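You operate a simulated robot arm through the tools that you are given. There is no shell and no other tool. Be economical: measure what you need, move in short steps, check, and stop when the job is done.

You are at the controls of a simulated robot arm. One attempt, no reset.

## Task
Take the timber block from the long bench and leave it on top of the brown small carton.

It is judged by the outcome, as a careful person would: the job done as asked, and still so three seconds after it is handed in. It fails if anything else is knocked over, pushed out of place, dropped, spilled or broken.

## Robot
A 7-joint arm with a two-finger parallel gripper, fixed in place. Base frame: the origin is at the foot of the arm, x ahead of it, y to its left, z up; the work surface is at about z = 0. Readings come in mm, degrees, newtons and seconds.
With the tool pointing down near the work surface it reaches from about 220 to 580 mm from the base axis. Its first joint turns from -66.0 to 66.0 degrees. Payload 2.5 kg.
Tool frame: the origin (TCP) lies between the finger pads and is the grasp point; the fingertips stand 23 mm ahead of it; z points along the fingers, y is the line along which they close. The gripper opens to 94 mm. The fingers are 38 mm wide and 10 mm thick; the gripper's body (54 by 96 mm) begins 39 mm behind the TCP.
Orientation is that of the tool frame in the base frame, as a unit quaternion [x, y, z, w]. With the fingers straight down and closing along the base's y, the tool's x points along the base's -x, its y along +y and its z along -z.

## Interface
- The arm moves only by the tool move_arm. Its argument "moves" is a list of rows, each a list of 7 numbers: the shift along the base's x, y, z in units of 20 mm (1.0 is 20 mm), then the turn, a rotation vector about the base's x, y, z in units of 8 degrees (1.0 is 8 degrees), then the closure, from 0 (fully open) to 1 (shut). In form: [[x, y, z, rx, ry, rz, fingers], ...]. A call has 1 to 8 rows; each row shifts and turns the commanded pose from where the row before left it. A call with a number of a shift or a turn outside -1 to 1 is refused whole. Rows are played at 5 a second. More than 50 mm and 8.6 degrees between two rows, or a gripper value outside its range, and nothing of the call is played. Where a pose cannot be reached the arm comes as near as it can. A force on the tool above 40 N (or 10 N above the force at the start of the call, whichever is more), or a blocked arm, ends the call early, and 0.2 s more pass. Each finger travels about 108 mm/s and halts on what it meets, pressing with about 27 N; the grip force reading is that of the motor and also rises with nothing between the fingers. The clock runs only during rows and for 0.2 s after the last one: add rows that do not move to give the fingers time. It gives the time, the measured TCP pose, the force on the tool (base axes), the opening and the grip force at its end, in the units of the frame above (readings bear some noise), and new pictures: "pictures" is both (left out), scene, wrist or none.
- Cameras (640 x 400 px; columns grow to the right, rows downward): "scene" is fixed at [120.3, -402.9, 564.5]; the picture's right is [0.84, -0.55, 0.00], its down [-0.19, -0.30, -0.94] and it looks along [0.51, 0.78, -0.35] (base axes); focal length 366 px, centre (320, 200). "wrist" rides on the gripper at [86, 16, -75] in the tool frame; the picture's right is [-0.18, 0.98, 0.00], its down [-0.58, -0.11, -0.81] and it looks along [-0.79, -0.15, 0.59] (tool axes); focal length 243 px, centre (320, 200). There is no depth. A picture from a camera that has moved, and an enlarged one, comes with that camera's place and axes in the base frame and with its lens.
- zoom(camera, box): a new picture of the part [left, top, right, bottom] of that camera's present view, enlarged. No time passes.
- sign_off(): hands the job in; it is judged then, once.

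Go step by step. Nothing tells you positions but the pictures and the camera data: compare them with the known pose of the tool, close in by small moves and look again before you grip or let go. The budget is 90 turns and 170 pictures, counting those below and the enlarged ones. Unless the task says otherwise, let go and move clear before handing in, and close with one line.

The tools are called after "Call:" as a command line: name --pt "numbers of a row" for each row, then --argument value for the rest, lists and objects as JSON in quotes. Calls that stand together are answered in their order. move_arm: Moves the arm, as the interface text tells. Its arguments: {"type":"object","properties":{"moves":{"type":"array","items":{"type":"array","items":{"type":"number"}}},"pictures":{"type":"string","enum":["both","scene","wrist","none"]}},"required":["moves"]} The other tools are called the same way: zoom (camera, box) takes an enlarged picture of a part of a camera's view; sign_off () hands the job in.

At the start:

```text
time: 0.0
eef_pos: [327.9, 67.0, 395.4]
orientation: [-0.001, 1.0, -0.001, 0.0]
ft_force: [0.4, -0.2, -0.3]
gripper_width: 94.0
gripper_force: 0.1
```

scene: 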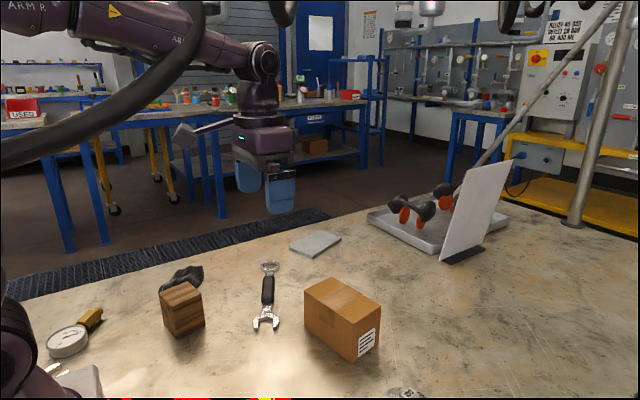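
wrist: 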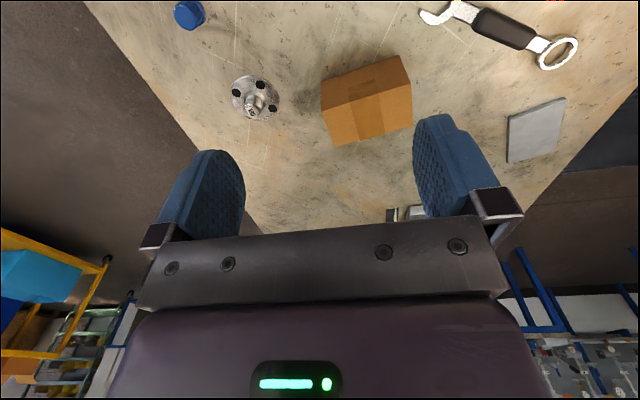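

I see the timber block at the left of the bench and the brown carton at centre. I'll zoom in to measure both.

Call:
zoom --camera "scene" --box '[140, 250, 240, 350]'

Call:
zoom --camera "scene" --box '[290, 260, 400, 370]'

```text
4.00 times, centred on (190, 300) of scene
camera zoom: at [120.3, -402.9, 564.5], right [0.84, -0.55, 0.0], down [-0.19, -0.3, -0.94], along [0.51, 0.78, -0.35], focal length 1463 px, centre (840, -200)
```

zoom: 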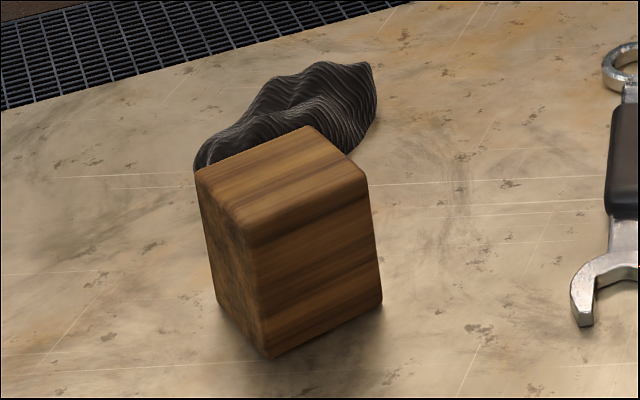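

```text
3.64 times, centred on (345, 315) of scene
camera zoom: at [120.3, -402.9, 564.5], right [0.84, -0.55, 0.0], down [-0.19, -0.3, -0.94], along [0.51, 0.78, -0.35], focal length 1330 px, centre (229, -218)
```

zoom: 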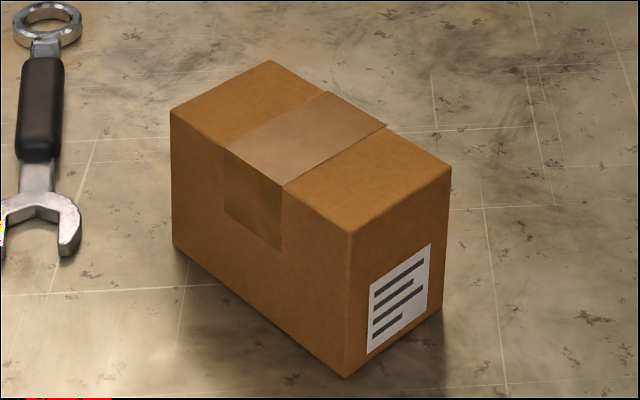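

The block (about 66×64×77 mm) is centred near (233, 335), turned about 10°. The carton is centred near (513, 112) with its top at about z=99 and a similar yaw. I'm moving above the block while staying high.

Call:
move_arm --pt "-0.34 0.957 0 0 0 0.094 0" --pt "-0.34 0.957 0 0 0 0.094 0" --pt "-0.34 0.957 0 0 0 0.094 0" --pt "-0.34 0.957 0 0 0 0.094 0" --pt "-0.34 0.957 0 0 0 0.094 0" --pt "-0.34 0.957 0 0 0 0.094 0" --pt "-0.34 0.957 0 0 0 0.094 0" --pictures "none"

Call:
move_arm --pt "-0.34 0.957 -0.9 0 0 0.094 0" --pt "-0.34 0.957 -0.9 0 0 0.094 0" --pt "-0.34 0.957 -0.9 0 0 0.094 0" --pt "-0.34 0.957 -0.9 0 0 0.094 0" --pt "-0.34 0.957 -0.9 0 0 0.094 0" --pt "-0.34 0.957 -0.9 0 0 0.094 0" --pt "-0.34 0.957 -0.9 0 0 0.094 0" --pt "0 0 0 0 0 0 0"

```text
time: 1.6
eef_pos: [280.7, 199.5, 396.3]
orientation: [-0.045, 0.999, -0.001, 0.0]
ft_force: [1.1, 0.2, 1.1]
gripper_width: 94.2
gripper_force: 0.1
```

```text
time: 3.4
eef_pos: [233.1, 334.7, 269.6]
orientation: [-0.092, 0.996, -0.001, 0.0]
ft_force: [-0.4, -0.2, -0.2]
gripper_width: 93.9
gripper_force: 0.1
camera wrist: at [146.1, 336.0, 344.9], right [0.0, 1.0, 0.0], down [0.59, 0.0, 0.81], along [0.81, 0.0, -0.59], focal length 243 px, centre (320, 200)
```

scene: 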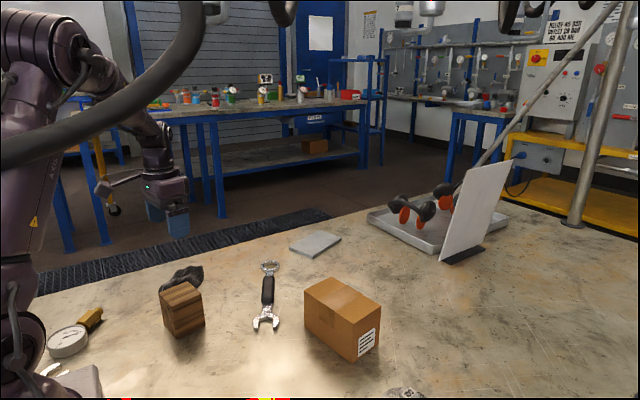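
wrist: 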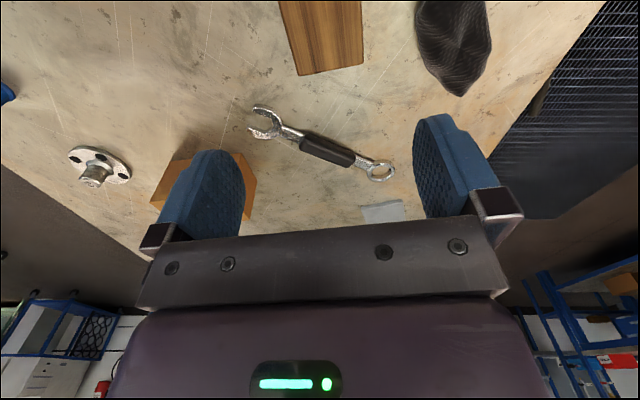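

Wrist and scene measurements together put the block's centre at about (236, 340). I'll lower until the tips are just above the block, then compare.

Call:
move_arm --pt "0.08 0.13 -0.9 0 0 0 0" --pt "0.08 0.13 -0.9 0 0 0 0" --pt "0 0 -0.9 0 0 0 0" --pt "0 0 -0.9 0 0 0 0" --pt "0 0 -0.9 0 0 0 0" --pt "0 0 -0.9 0 0 0 0" --pt "0 0 -0.9 0 0 0 0" --pt "0 0 -0.7 0 0 0 0" --pictures "wrist"

Call:
zoom --camera "scene" --box '[110, 200, 250, 350]'

```text
time: 5.2
eef_pos: [236.0, 341.5, 128.7]
orientation: [-0.092, 0.996, 0.0, 0.0]
ft_force: [-0.4, -0.6, 0.1]
gripper_width: 94.0
gripper_force: 0.0
camera wrist: at [148.8, 341.8, 204.4], right [0.0, 1.0, 0.0], down [0.59, 0.0, 0.81], along [0.81, 0.0, -0.59], focal length 243 px, centre (320, 200)
```

wrist: 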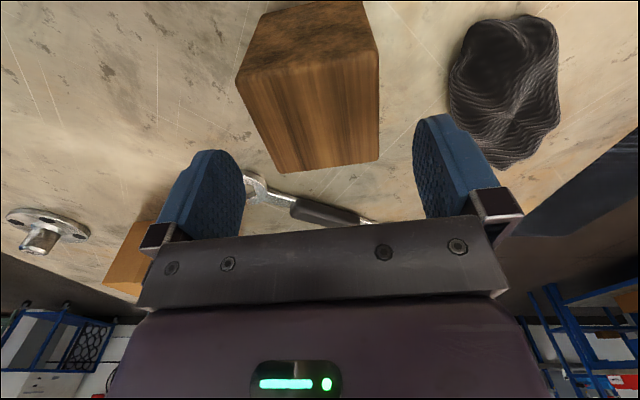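

```text
2.67 times, centred on (180, 275) of scene
camera zoom: at [120.3, -402.9, 564.5], right [0.84, -0.55, 0.0], down [-0.19, -0.3, -0.94], along [0.51, 0.78, -0.35], focal length 975 px, centre (693, 0)
```

zoom: 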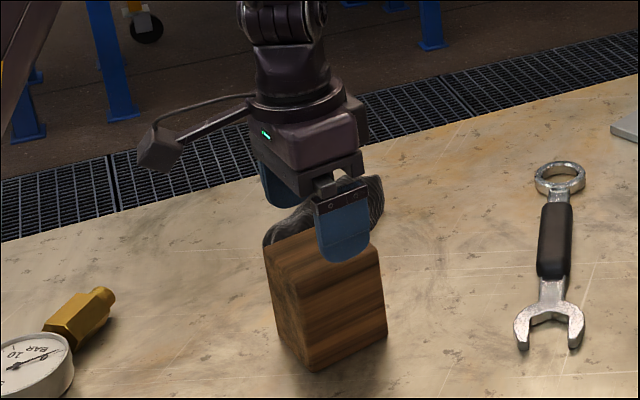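

The wrist view puts the block's top centre near (240, 341), yaw about 11°, so there are roughly 12 mm of margin on each side. I'm nudging +4 mm in x and lowering partway to check.

Call:
move_arm --pt "0.2 0 -0.4 0 0 0.07 0" --pt "0 0 -0.4 0 0 0 0" --pt "0 0 -0.4 0 0 0 0" --pt "0 0 -0.4 0 0 0 0" --pt "0 0 -0.4 0 0 0 0" --pt "0 0 0 0 0 0 0"

Call:
zoom --camera "scene" --box '[110, 200, 250, 350]'

```text
time: 6.6
eef_pos: [241.2, 341.2, 89.5]
orientation: [-0.096, 0.995, 0.0, 0.0]
ft_force: [0.6, 1.3, -0.7]
gripper_width: 94.0
gripper_force: 0.1
camera wrist: at [152.6, 340.4, 164.2], right [-0.01, 1.0, 0.0], down [0.59, 0.0, 0.81], along [0.81, 0.01, -0.59], focal length 243 px, centre (320, 200)
```

scene: 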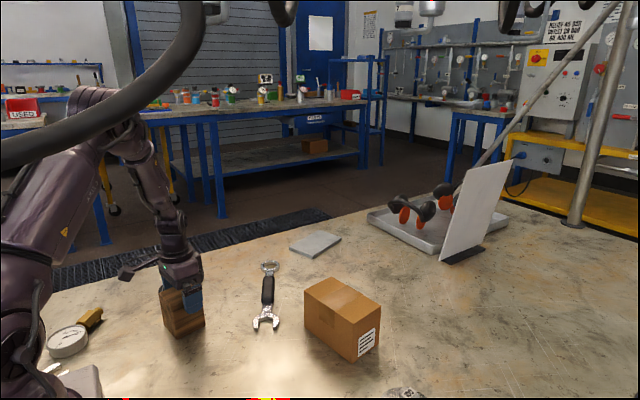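
wrist: 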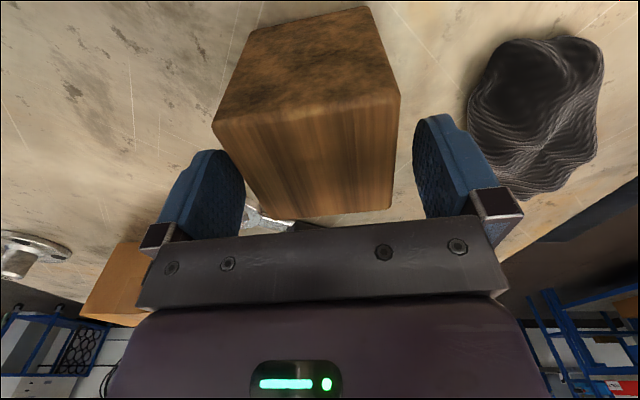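

```text
2.67 times, centred on (180, 275) of scene
camera zoom: at [120.3, -402.9, 564.5], right [0.84, -0.55, 0.0], down [-0.19, -0.3, -0.94], along [0.51, 0.78, -0.35], focal length 975 px, centre (693, 0)
```

zoom: 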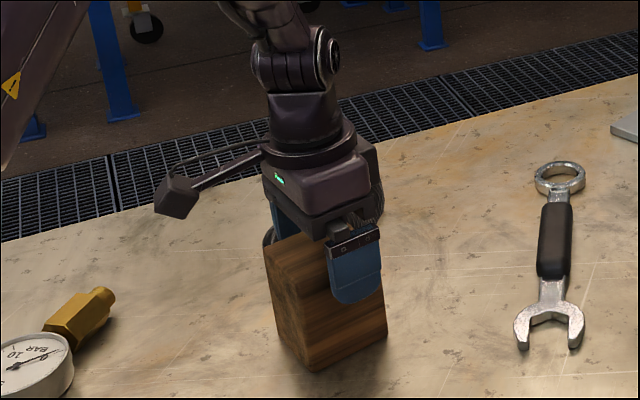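

The fingers straddle the block with gaps on both sides. I'm lowering to about z=57 and closing.

Call:
move_arm --pt "-0.1 0 -0.5 0 0 0 0" --pt "0 0 -0.4 0 0 0 0" --pt "0 0 -0.4 0 0 0 0" --pt "0 0 -0.3 0 0 0 0" --pt "0 0 0 0 0 0 0" --pictures "wrist"

Call:
zoom --camera "scene" --box '[110, 200, 250, 350]'

```text
time: 7.8
eef_pos: [238.3, 339.2, 58.1]
orientation: [-0.096, 0.995, 0.0, 0.0]
ft_force: [0.6, 0.3, -0.3]
gripper_width: 93.9
gripper_force: 0.0
camera wrist: at [150.5, 340.0, 132.7], right [-0.01, 1.0, 0.0], down [0.59, 0.0, 0.81], along [0.81, 0.01, -0.59], focal length 243 px, centre (320, 200)
```

wrist: 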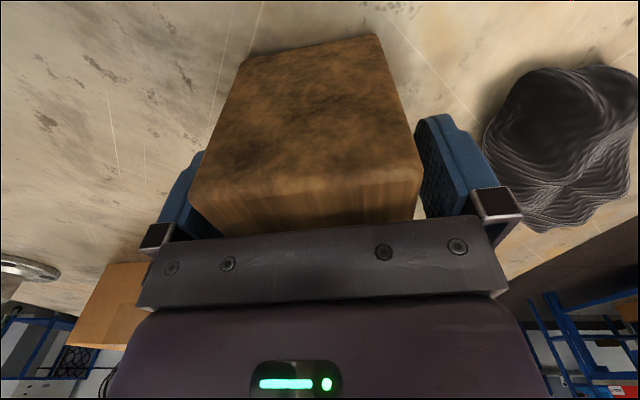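

```text
2.67 times, centred on (180, 275) of scene
camera zoom: at [120.3, -402.9, 564.5], right [0.84, -0.55, 0.0], down [-0.19, -0.3, -0.94], along [0.51, 0.78, -0.35], focal length 975 px, centre (693, 0)
```

zoom: 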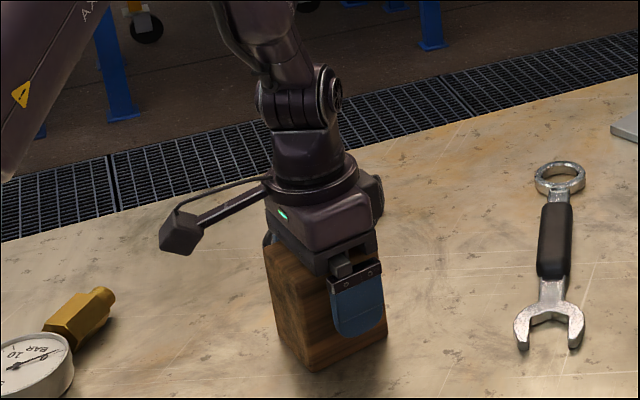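

Alignment is good, so I'm closing on the block.

Call:
move_arm --pt "-0.1 0 0 0 0 0 0.1" --pt "0 0 0 0 0 0 0.25" --pt "0 0 0 0 0 0 0.5" --pt "0 0 0 0 0 0 0.5" --pt "0 0 0 0 0 0 0.5" --pictures "wrist"

```text
time: 9.0
eef_pos: [236.8, 340.7, 57.0]
orientation: [-0.096, 0.995, 0.0, 0.0]
ft_force: [0.0, -1.2, 0.4]
gripper_width: 69.8
gripper_force: 27.2
camera wrist: at [149.0, 339.8, 132.4], right [-0.01, 1.0, 0.0], down [0.59, 0.0, 0.81], along [0.81, 0.01, -0.59], focal length 243 px, centre (320, 200)
```

wrist: 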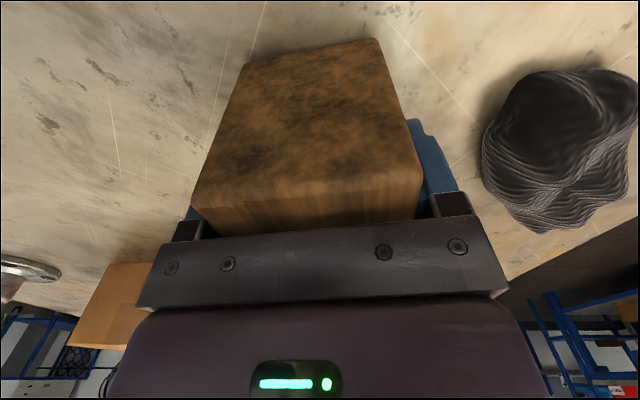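

It's gripped at 69.8 mm with 27 N. I'm lifting straight up.

Call:
move_arm --pt "0 0 0.3 0 0 0 0.6" --pt "0 0 0.8 0 0 0 0.6" --pt "0 0 1 0 0 0 0.6" --pt "0 0 1 0 0 0 0.6" --pt "0 0 1 0 0 0 0.6" --pt "0 0 1 0 0 0 0.6" --pt "0 0 1 0 0 0 0.6" --pt "0 0 1 0 0 0 0.6"

Call:
move_arm --pt "0 0 1 0 0 0 0.6" --pt "0.5 -0.4 1 0 0 0 0.6" --pt "0.8 -0.64 0 0 0 0 0.6" --pt "0.8 -0.64 0 0 0 0 0.6" --pt "0.8 -0.64 0 0 0 0 0.6" --pt "0.8 -0.64 0 0 0 0 0.6" --pt "0.8 -0.64 0 0 0 0 0.6" --pt "0.8 -0.64 0 0 0 0 0.6"

```text
time: 10.8
eef_pos: [236.6, 340.7, 199.8]
orientation: [-0.096, 0.995, 0.001, 0.0]
ft_force: [-0.1, 0.3, -1.8]
gripper_width: 69.5
gripper_force: 27.2
camera wrist: at [148.2, 339.2, 274.9], right [-0.01, 1.0, 0.0], down [0.59, 0.0, 0.81], along [0.81, 0.01, -0.59], focal length 243 px, centre (320, 200)
```

scene: 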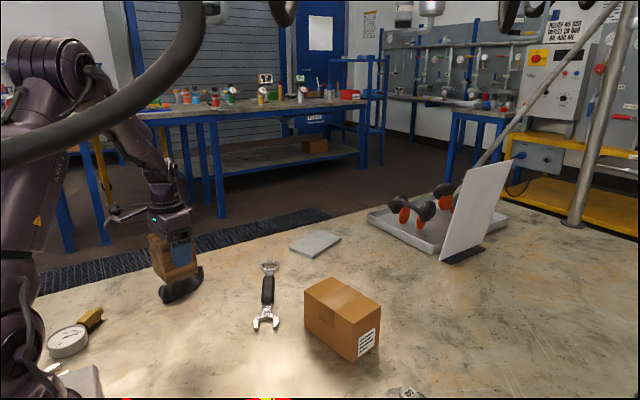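
wrist: 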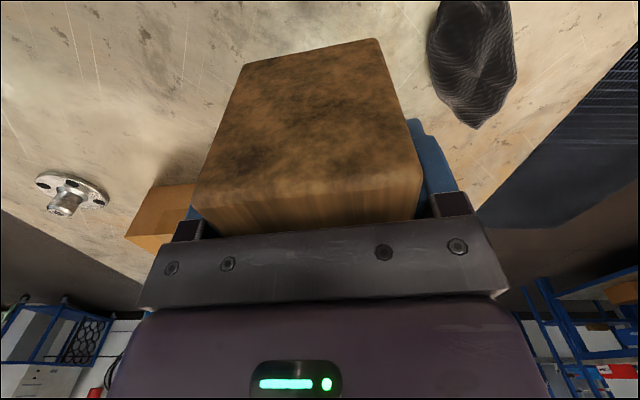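

```text
time: 12.6
eef_pos: [341.3, 254.7, 238.4]
orientation: [-0.096, 0.995, 0.0, 0.0]
ft_force: [-0.1, 0.9, -1.4]
gripper_width: 69.6
gripper_force: 26.9
camera wrist: at [254.8, 254.4, 314.6], right [-0.01, 1.0, 0.0], down [0.59, 0.0, 0.81], along [0.81, 0.01, -0.59], focal length 243 px, centre (320, 200)
```

scene: 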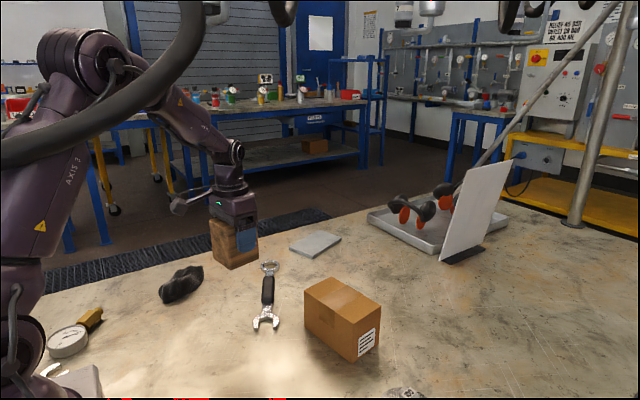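
wrist: 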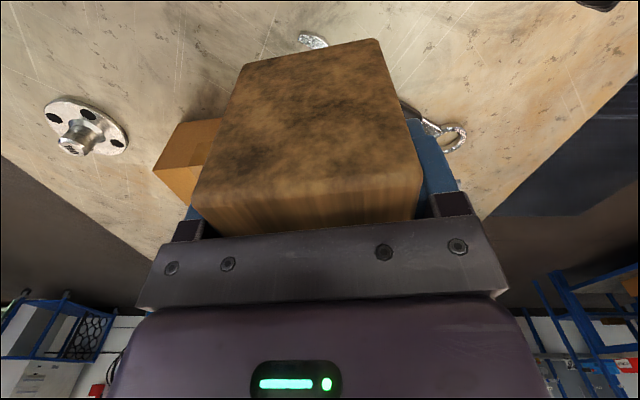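

The block is held securely with its bottom at about z=180. The refined carton centre is about (513, 115) with the top near z=99, so I'm moving over it while staying high.

Call:
move_arm --pt "0.86 -0.7 0 0 0 -0.02 0.6" --pt "0.86 -0.7 0 0 0 -0.02 0.6" --pt "0.86 -0.7 0 0 0 -0.02 0.6" --pt "0.86 -0.7 0 0 0 -0.02 0.6" --pt "0.86 -0.7 0 0 0 -0.02 0.6" --pt "0.86 -0.7 0 0 0 -0.02 0.6" --pt "0.86 -0.7 0 0 0 -0.02 0.6" --pt "0.86 -0.7 0 0 0 -0.02 0.6" --pictures "none"

Call:
move_arm --pt "0.86 -0.7 0 0 0 -0.02 0.6" --pt "0.86 -0.7 0 0 0 -0.02 0.6" --pt "0 0 -0.5 0 0 0 0.6" --pt "0 0 -0.5 0 0 0 0.6" --pt "0 0 -0.5 0 0 0 0.6" --pt "0 0 -0.5 0 0 0 0.6" --pt "0 0 -0.5 0 0 0 0.6" --pt "0 0 0 0 0 0 0.6"

Call:
zoom --camera "scene" --box '[270, 200, 430, 370]'

```text
time: 14.4
eef_pos: [480.1, 143.9, 240.0]
orientation: [-0.085, 0.996, -0.001, 0.0]
ft_force: [0.7, 0.8, -1.9]
gripper_width: 69.6
gripper_force: 27.1
```

```text
time: 16.2
eef_pos: [515.3, 115.3, 190.3]
orientation: [-0.082, 0.997, 0.0, 0.001]
ft_force: [-0.3, -0.9, -1.8]
gripper_width: 69.9
gripper_force: 27.2
camera wrist: at [426.9, 117.2, 265.8], right [0.02, 1.0, 0.0], down [0.59, -0.01, 0.81], along [0.81, -0.02, -0.59], focal length 243 px, centre (320, 200)
```

scene: 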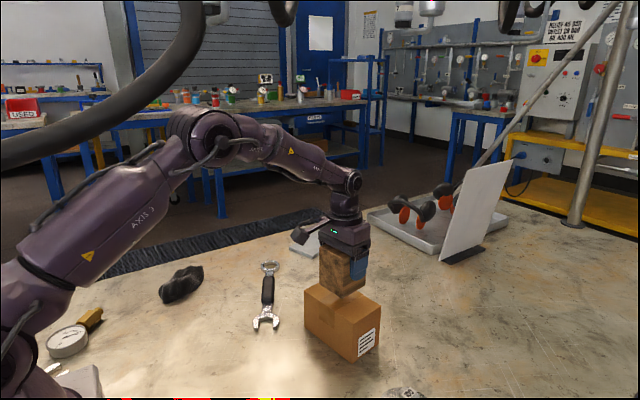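
wrist: 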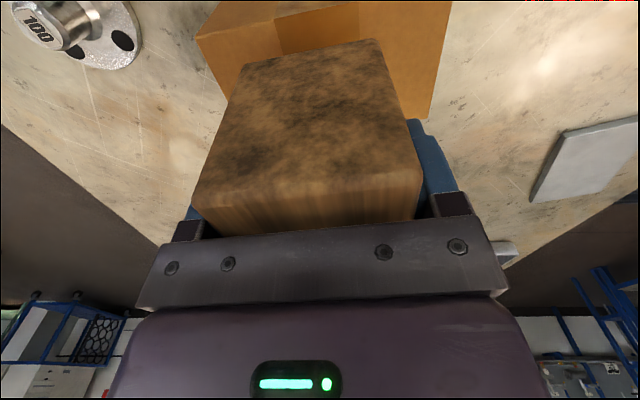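

```text
2.35 times, centred on (350, 285) of scene
camera zoom: at [120.3, -402.9, 564.5], right [0.84, -0.55, 0.0], down [-0.19, -0.3, -0.94], along [0.51, 0.78, -0.35], focal length 860 px, centre (249, 0)
```

zoom: 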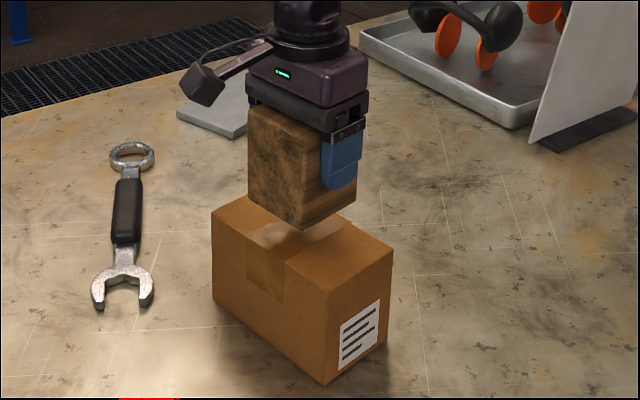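

The block is over the carton, about 2–3 mm too far in x. I'll correct that and lower to just above the top.

Call:
move_arm --pt "-0.13 0 -0.4 0 0 0 0.6" --pt "0 0 -0.4 0 0 0 0.6" --pt "0 0 -0.4 0 0 0 0.6" --pt "0 0 -0.1 0 0 0 0.6" --pt "0 0 0 0 0 0 0.6" --pictures "wrist"

Call:
zoom --camera "scene" --box '[290, 230, 400, 370]'

```text
time: 17.4
eef_pos: [512.2, 115.1, 163.1]
orientation: [-0.083, 0.997, 0.0, 0.001]
ft_force: [-0.1, 0.0, -1.9]
gripper_width: 69.7
gripper_force: 27.0
camera wrist: at [424.3, 117.4, 238.9], right [0.02, 1.0, 0.0], down [0.59, -0.01, 0.81], along [0.81, -0.02, -0.59], focal length 243 px, centre (320, 200)
```

wrist: 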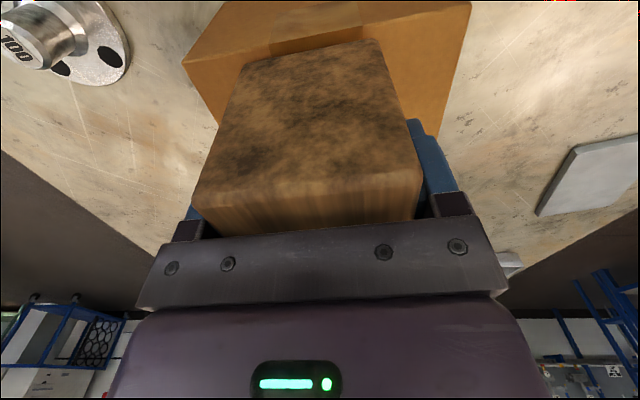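

```text
2.86 times, centred on (345, 300) of scene
camera zoom: at [120.3, -402.9, 564.5], right [0.84, -0.55, 0.0], down [-0.19, -0.3, -0.94], along [0.51, 0.78, -0.35], focal length 1045 px, centre (249, -86)
```

zoom: 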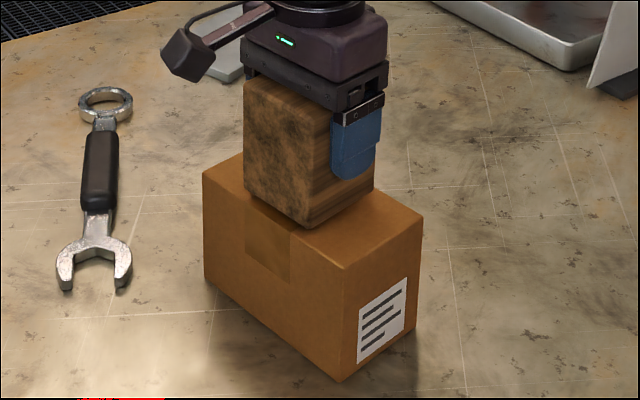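

Centred with a small margin all round and only a few millimetres of gap left. I'm lowering gently until contact shows in the force.

Call:
move_arm --pt "0 0 -0.1 0 0 0 0.6" --pt "0 0 -0.1 0 0 0 0.6" --pt "0 0 0 0 0 0 0.6" --pictures "none"

Call:
zoom --camera "scene" --box '[290, 230, 400, 370]'

```text
time: 18.2
eef_pos: [511.8, 115.2, 158.7]
orientation: [-0.082, 0.997, 0.0, 0.0]
ft_force: [-0.8, 0.9, -2.1]
gripper_width: 70.1
gripper_force: 27.4
```

```text
2.86 times, centred on (345, 300) of scene
camera zoom: at [120.3, -402.9, 564.5], right [0.84, -0.55, 0.0], down [-0.19, -0.3, -0.94], along [0.51, 0.78, -0.35], focal length 1045 px, centre (249, -86)
```

zoom: 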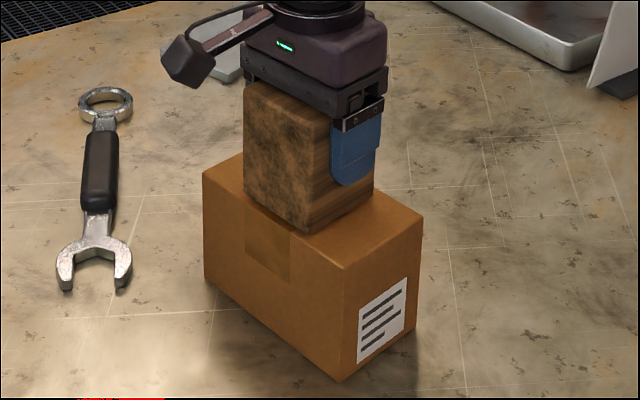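

Call:
move_arm --pt "0 0 -0.08 0 0 0 0.6" --pt "0 0 0 0 0 0 0.6" --pictures "none"

Call:
move_arm --pt "0 0 -0.08 0 0 0 0.6" --pt "0 0 0 0 0 0 0.6" --pictures "none"

Call:
zoom --camera "scene" --box '[310, 260, 390, 320]'

```text
time: 18.8
eef_pos: [512.0, 115.2, 158.0]
orientation: [-0.082, 0.997, 0.0, 0.0]
ft_force: [0.5, 0.7, -2.0]
gripper_width: 69.8
gripper_force: 26.7
```

```text
time: 19.4
eef_pos: [511.8, 115.9, 156.1]
orientation: [-0.082, 0.997, 0.0, 0.0]
ft_force: [-4.7, -0.8, 9.8]
gripper_width: 69.8
gripper_force: 27.1
```

```text
6.67 times, centred on (350, 290) of scene
camera zoom: at [120.2, -402.9, 564.5], right [0.84, -0.55, 0.0], down [-0.19, -0.3, -0.94], along [0.51, 0.78, -0.35], focal length 2438 px, centre (120, -400)
```

zoom: 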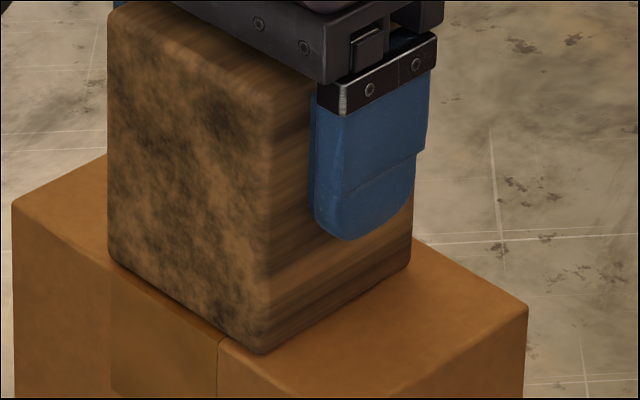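

Contact was made, but the near margin looks like only ~2 mm against ~10 mm on the far side. I'll lift slightly, shift +4 mm in x, and set it down again.

Call:
move_arm --pt "0 0 0.15 0 0 0 0.6" --pt "0 0 0.15 0 0 0 0.6" --pt "0.2 0.03 0 0 0 0 0.6" --pt "0 0 -0.15 0 0 0 0.6" --pt "0 0 0 0 0 0 0.6" --pictures "none"

Call:
zoom --camera "scene" --box '[300, 250, 396, 322]'

```text
time: 20.6
eef_pos: [515.9, 115.7, 159.0]
orientation: [-0.082, 0.997, 0.0, 0.0]
ft_force: [-0.1, 0.3, -2.8]
gripper_width: 69.8
gripper_force: 27.0
```

```text
5.56 times, centred on (348, 286) of scene
camera zoom: at [120.3, -402.9, 564.5], right [0.84, -0.55, 0.0], down [-0.19, -0.3, -0.94], along [0.51, 0.78, -0.35], focal length 2031 px, centre (164, -278)
```

zoom: 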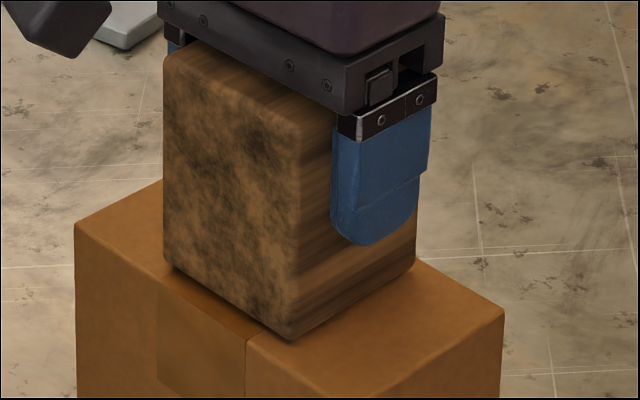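

The margins look even now. I'm lowering the last ~2.5 mm to contact.

Call:
move_arm --pt "0 0 -0.08 0 0 0 0.6" --pt "0 0 -0.06 0 0 0 0.6" --pt "0 0 0 0 0 0 0.6" --pictures "none"

Call:
zoom --camera "scene" --box '[300, 250, 396, 322]'

```text
time: 21.4
eef_pos: [516.8, 115.6, 156.1]
orientation: [-0.081, 0.997, 0.0, 0.001]
ft_force: [-4.5, 0.4, 7.9]
gripper_width: 69.8
gripper_force: 26.7
```

```text
5.56 times, centred on (348, 286) of scene
camera zoom: at [120.2, -402.9, 564.5], right [0.84, -0.55, 0.0], down [-0.19, -0.3, -0.94], along [0.51, 0.78, -0.35], focal length 2031 px, centre (164, -278)
```

zoom: 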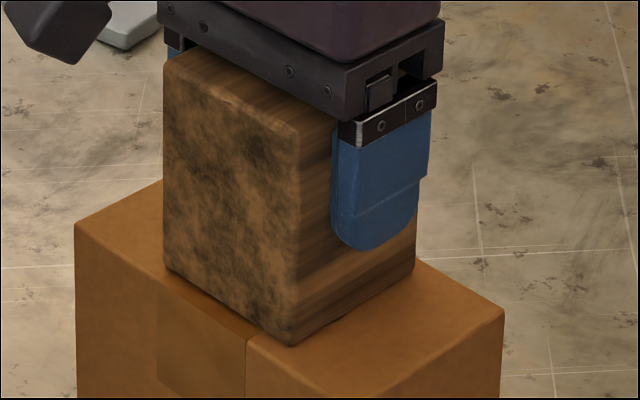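

It's seated on the carton, so I'm opening gently.

Call:
move_arm --pt "0 0 0 0 0 0 0.25" --pt "0 0 0 0 0 0 0.2" --pt "0 0 0 0 0 0 0.12" --pt "0 0 0 0 0 0 0" --pt "0 0 0 0 0 0 0"

Call:
zoom --camera "scene" --box '[300, 230, 396, 322]'

```text
time: 22.6
eef_pos: [517.4, 114.4, 155.5]
orientation: [-0.082, 0.997, 0.0, 0.0]
ft_force: [-0.4, 0.3, -0.2]
gripper_width: 93.9
gripper_force: 0.1
camera wrist: at [428.4, 117.5, 231.6], right [0.02, 1.0, 0.0], down [0.59, -0.01, 0.81], along [0.81, -0.02, -0.59], focal length 243 px, centre (320, 200)
```

scene: 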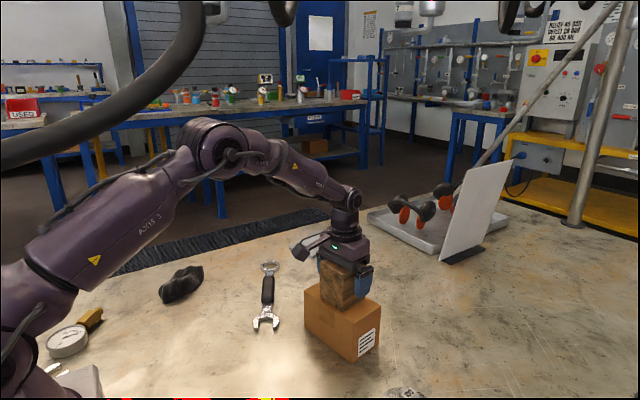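
wrist: 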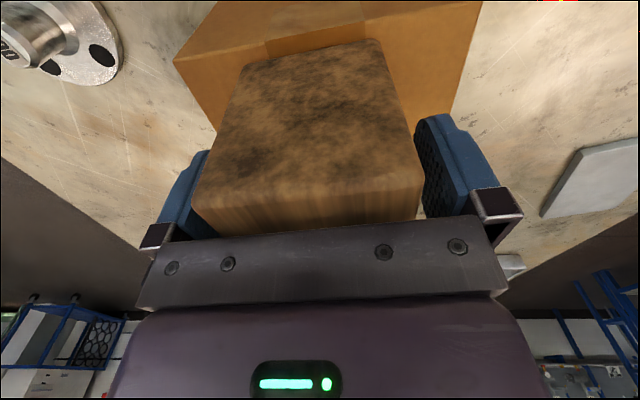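

```text
4.35 times, centred on (348, 276) of scene
camera zoom: at [120.3, -402.9, 564.5], right [0.84, -0.55, 0.0], down [-0.19, -0.3, -0.94], along [0.51, 0.78, -0.35], focal length 1590 px, centre (198, -130)
```

zoom: 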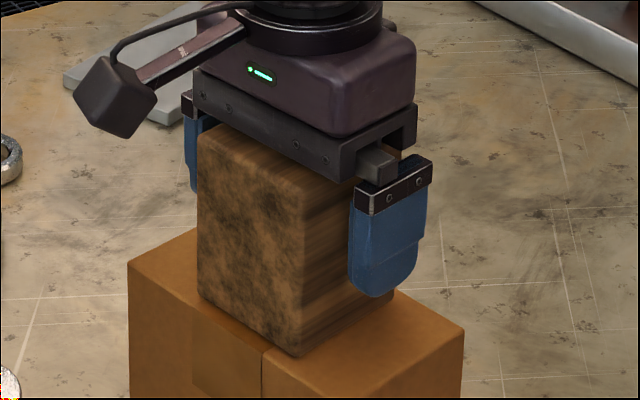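

The block is released and sits still on the carton, with gaps at both fingers. I'm withdrawing straight up.

Call:
move_arm --pt "0 0 0.3 0 0 0 0" --pt "0 0 0.6 0 0 0 0" --pt "0 0 0.9 0 0 0 0" --pt "0 0 1 0 0 0 0" --pt "0 0 1 0 0 0 0" --pt "0 0 1 0 0 0 0" --pt "-0.5 0 1 0 0 0 0" --pt "-0.5 0 0.5 0 0 0 0"

Call:
zoom --camera "scene" --box '[290, 240, 400, 370]'

```text
time: 24.4
eef_pos: [497.4, 115.5, 281.5]
orientation: [-0.082, 0.997, 0.0, -0.001]
ft_force: [0.8, 1.4, 0.9]
gripper_width: 94.1
gripper_force: 0.1
camera wrist: at [408.5, 117.8, 357.6], right [0.02, 1.0, 0.0], down [0.59, -0.01, 0.81], along [0.81, -0.02, -0.59], focal length 243 px, centre (320, 200)
```

scene: 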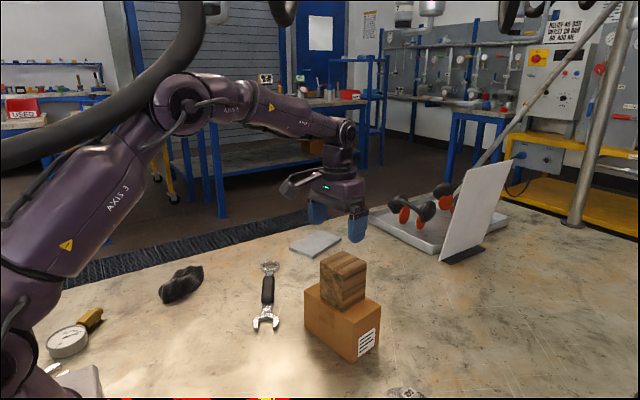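
wrist: 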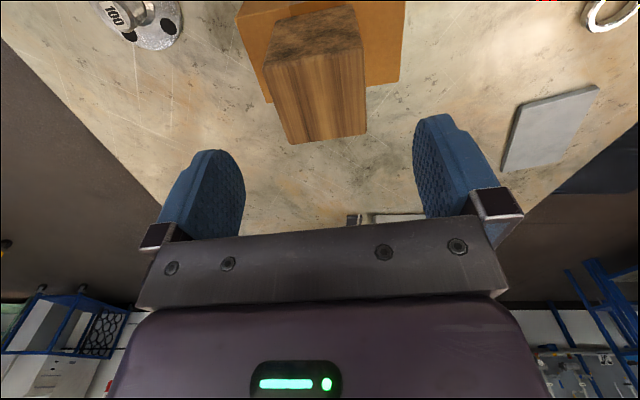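

```text
3.08 times, centred on (345, 305) of scene
camera zoom: at [120.3, -402.9, 564.5], right [0.84, -0.55, 0.0], down [-0.19, -0.3, -0.94], along [0.51, 0.78, -0.35], focal length 1125 px, centre (243, -123)
```

zoom: 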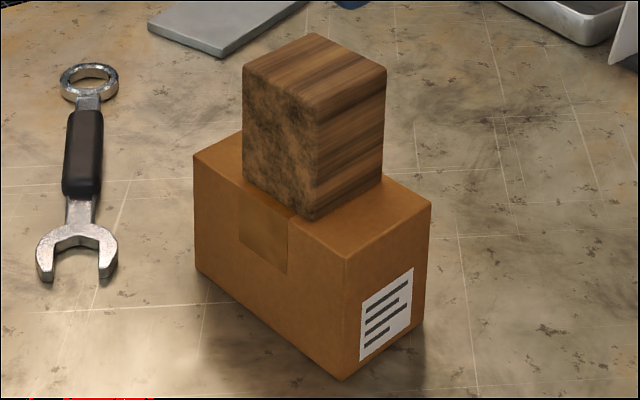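

The block rests squarely on the carton, the gripper is clear, and nothing else has moved. I'm handing in.

Call:
sign_off

```text
The job is handed in.
```

The timber block is on top of the brown small carton, released and standing still; nothing else on the bench was moved, and the job is handed in.
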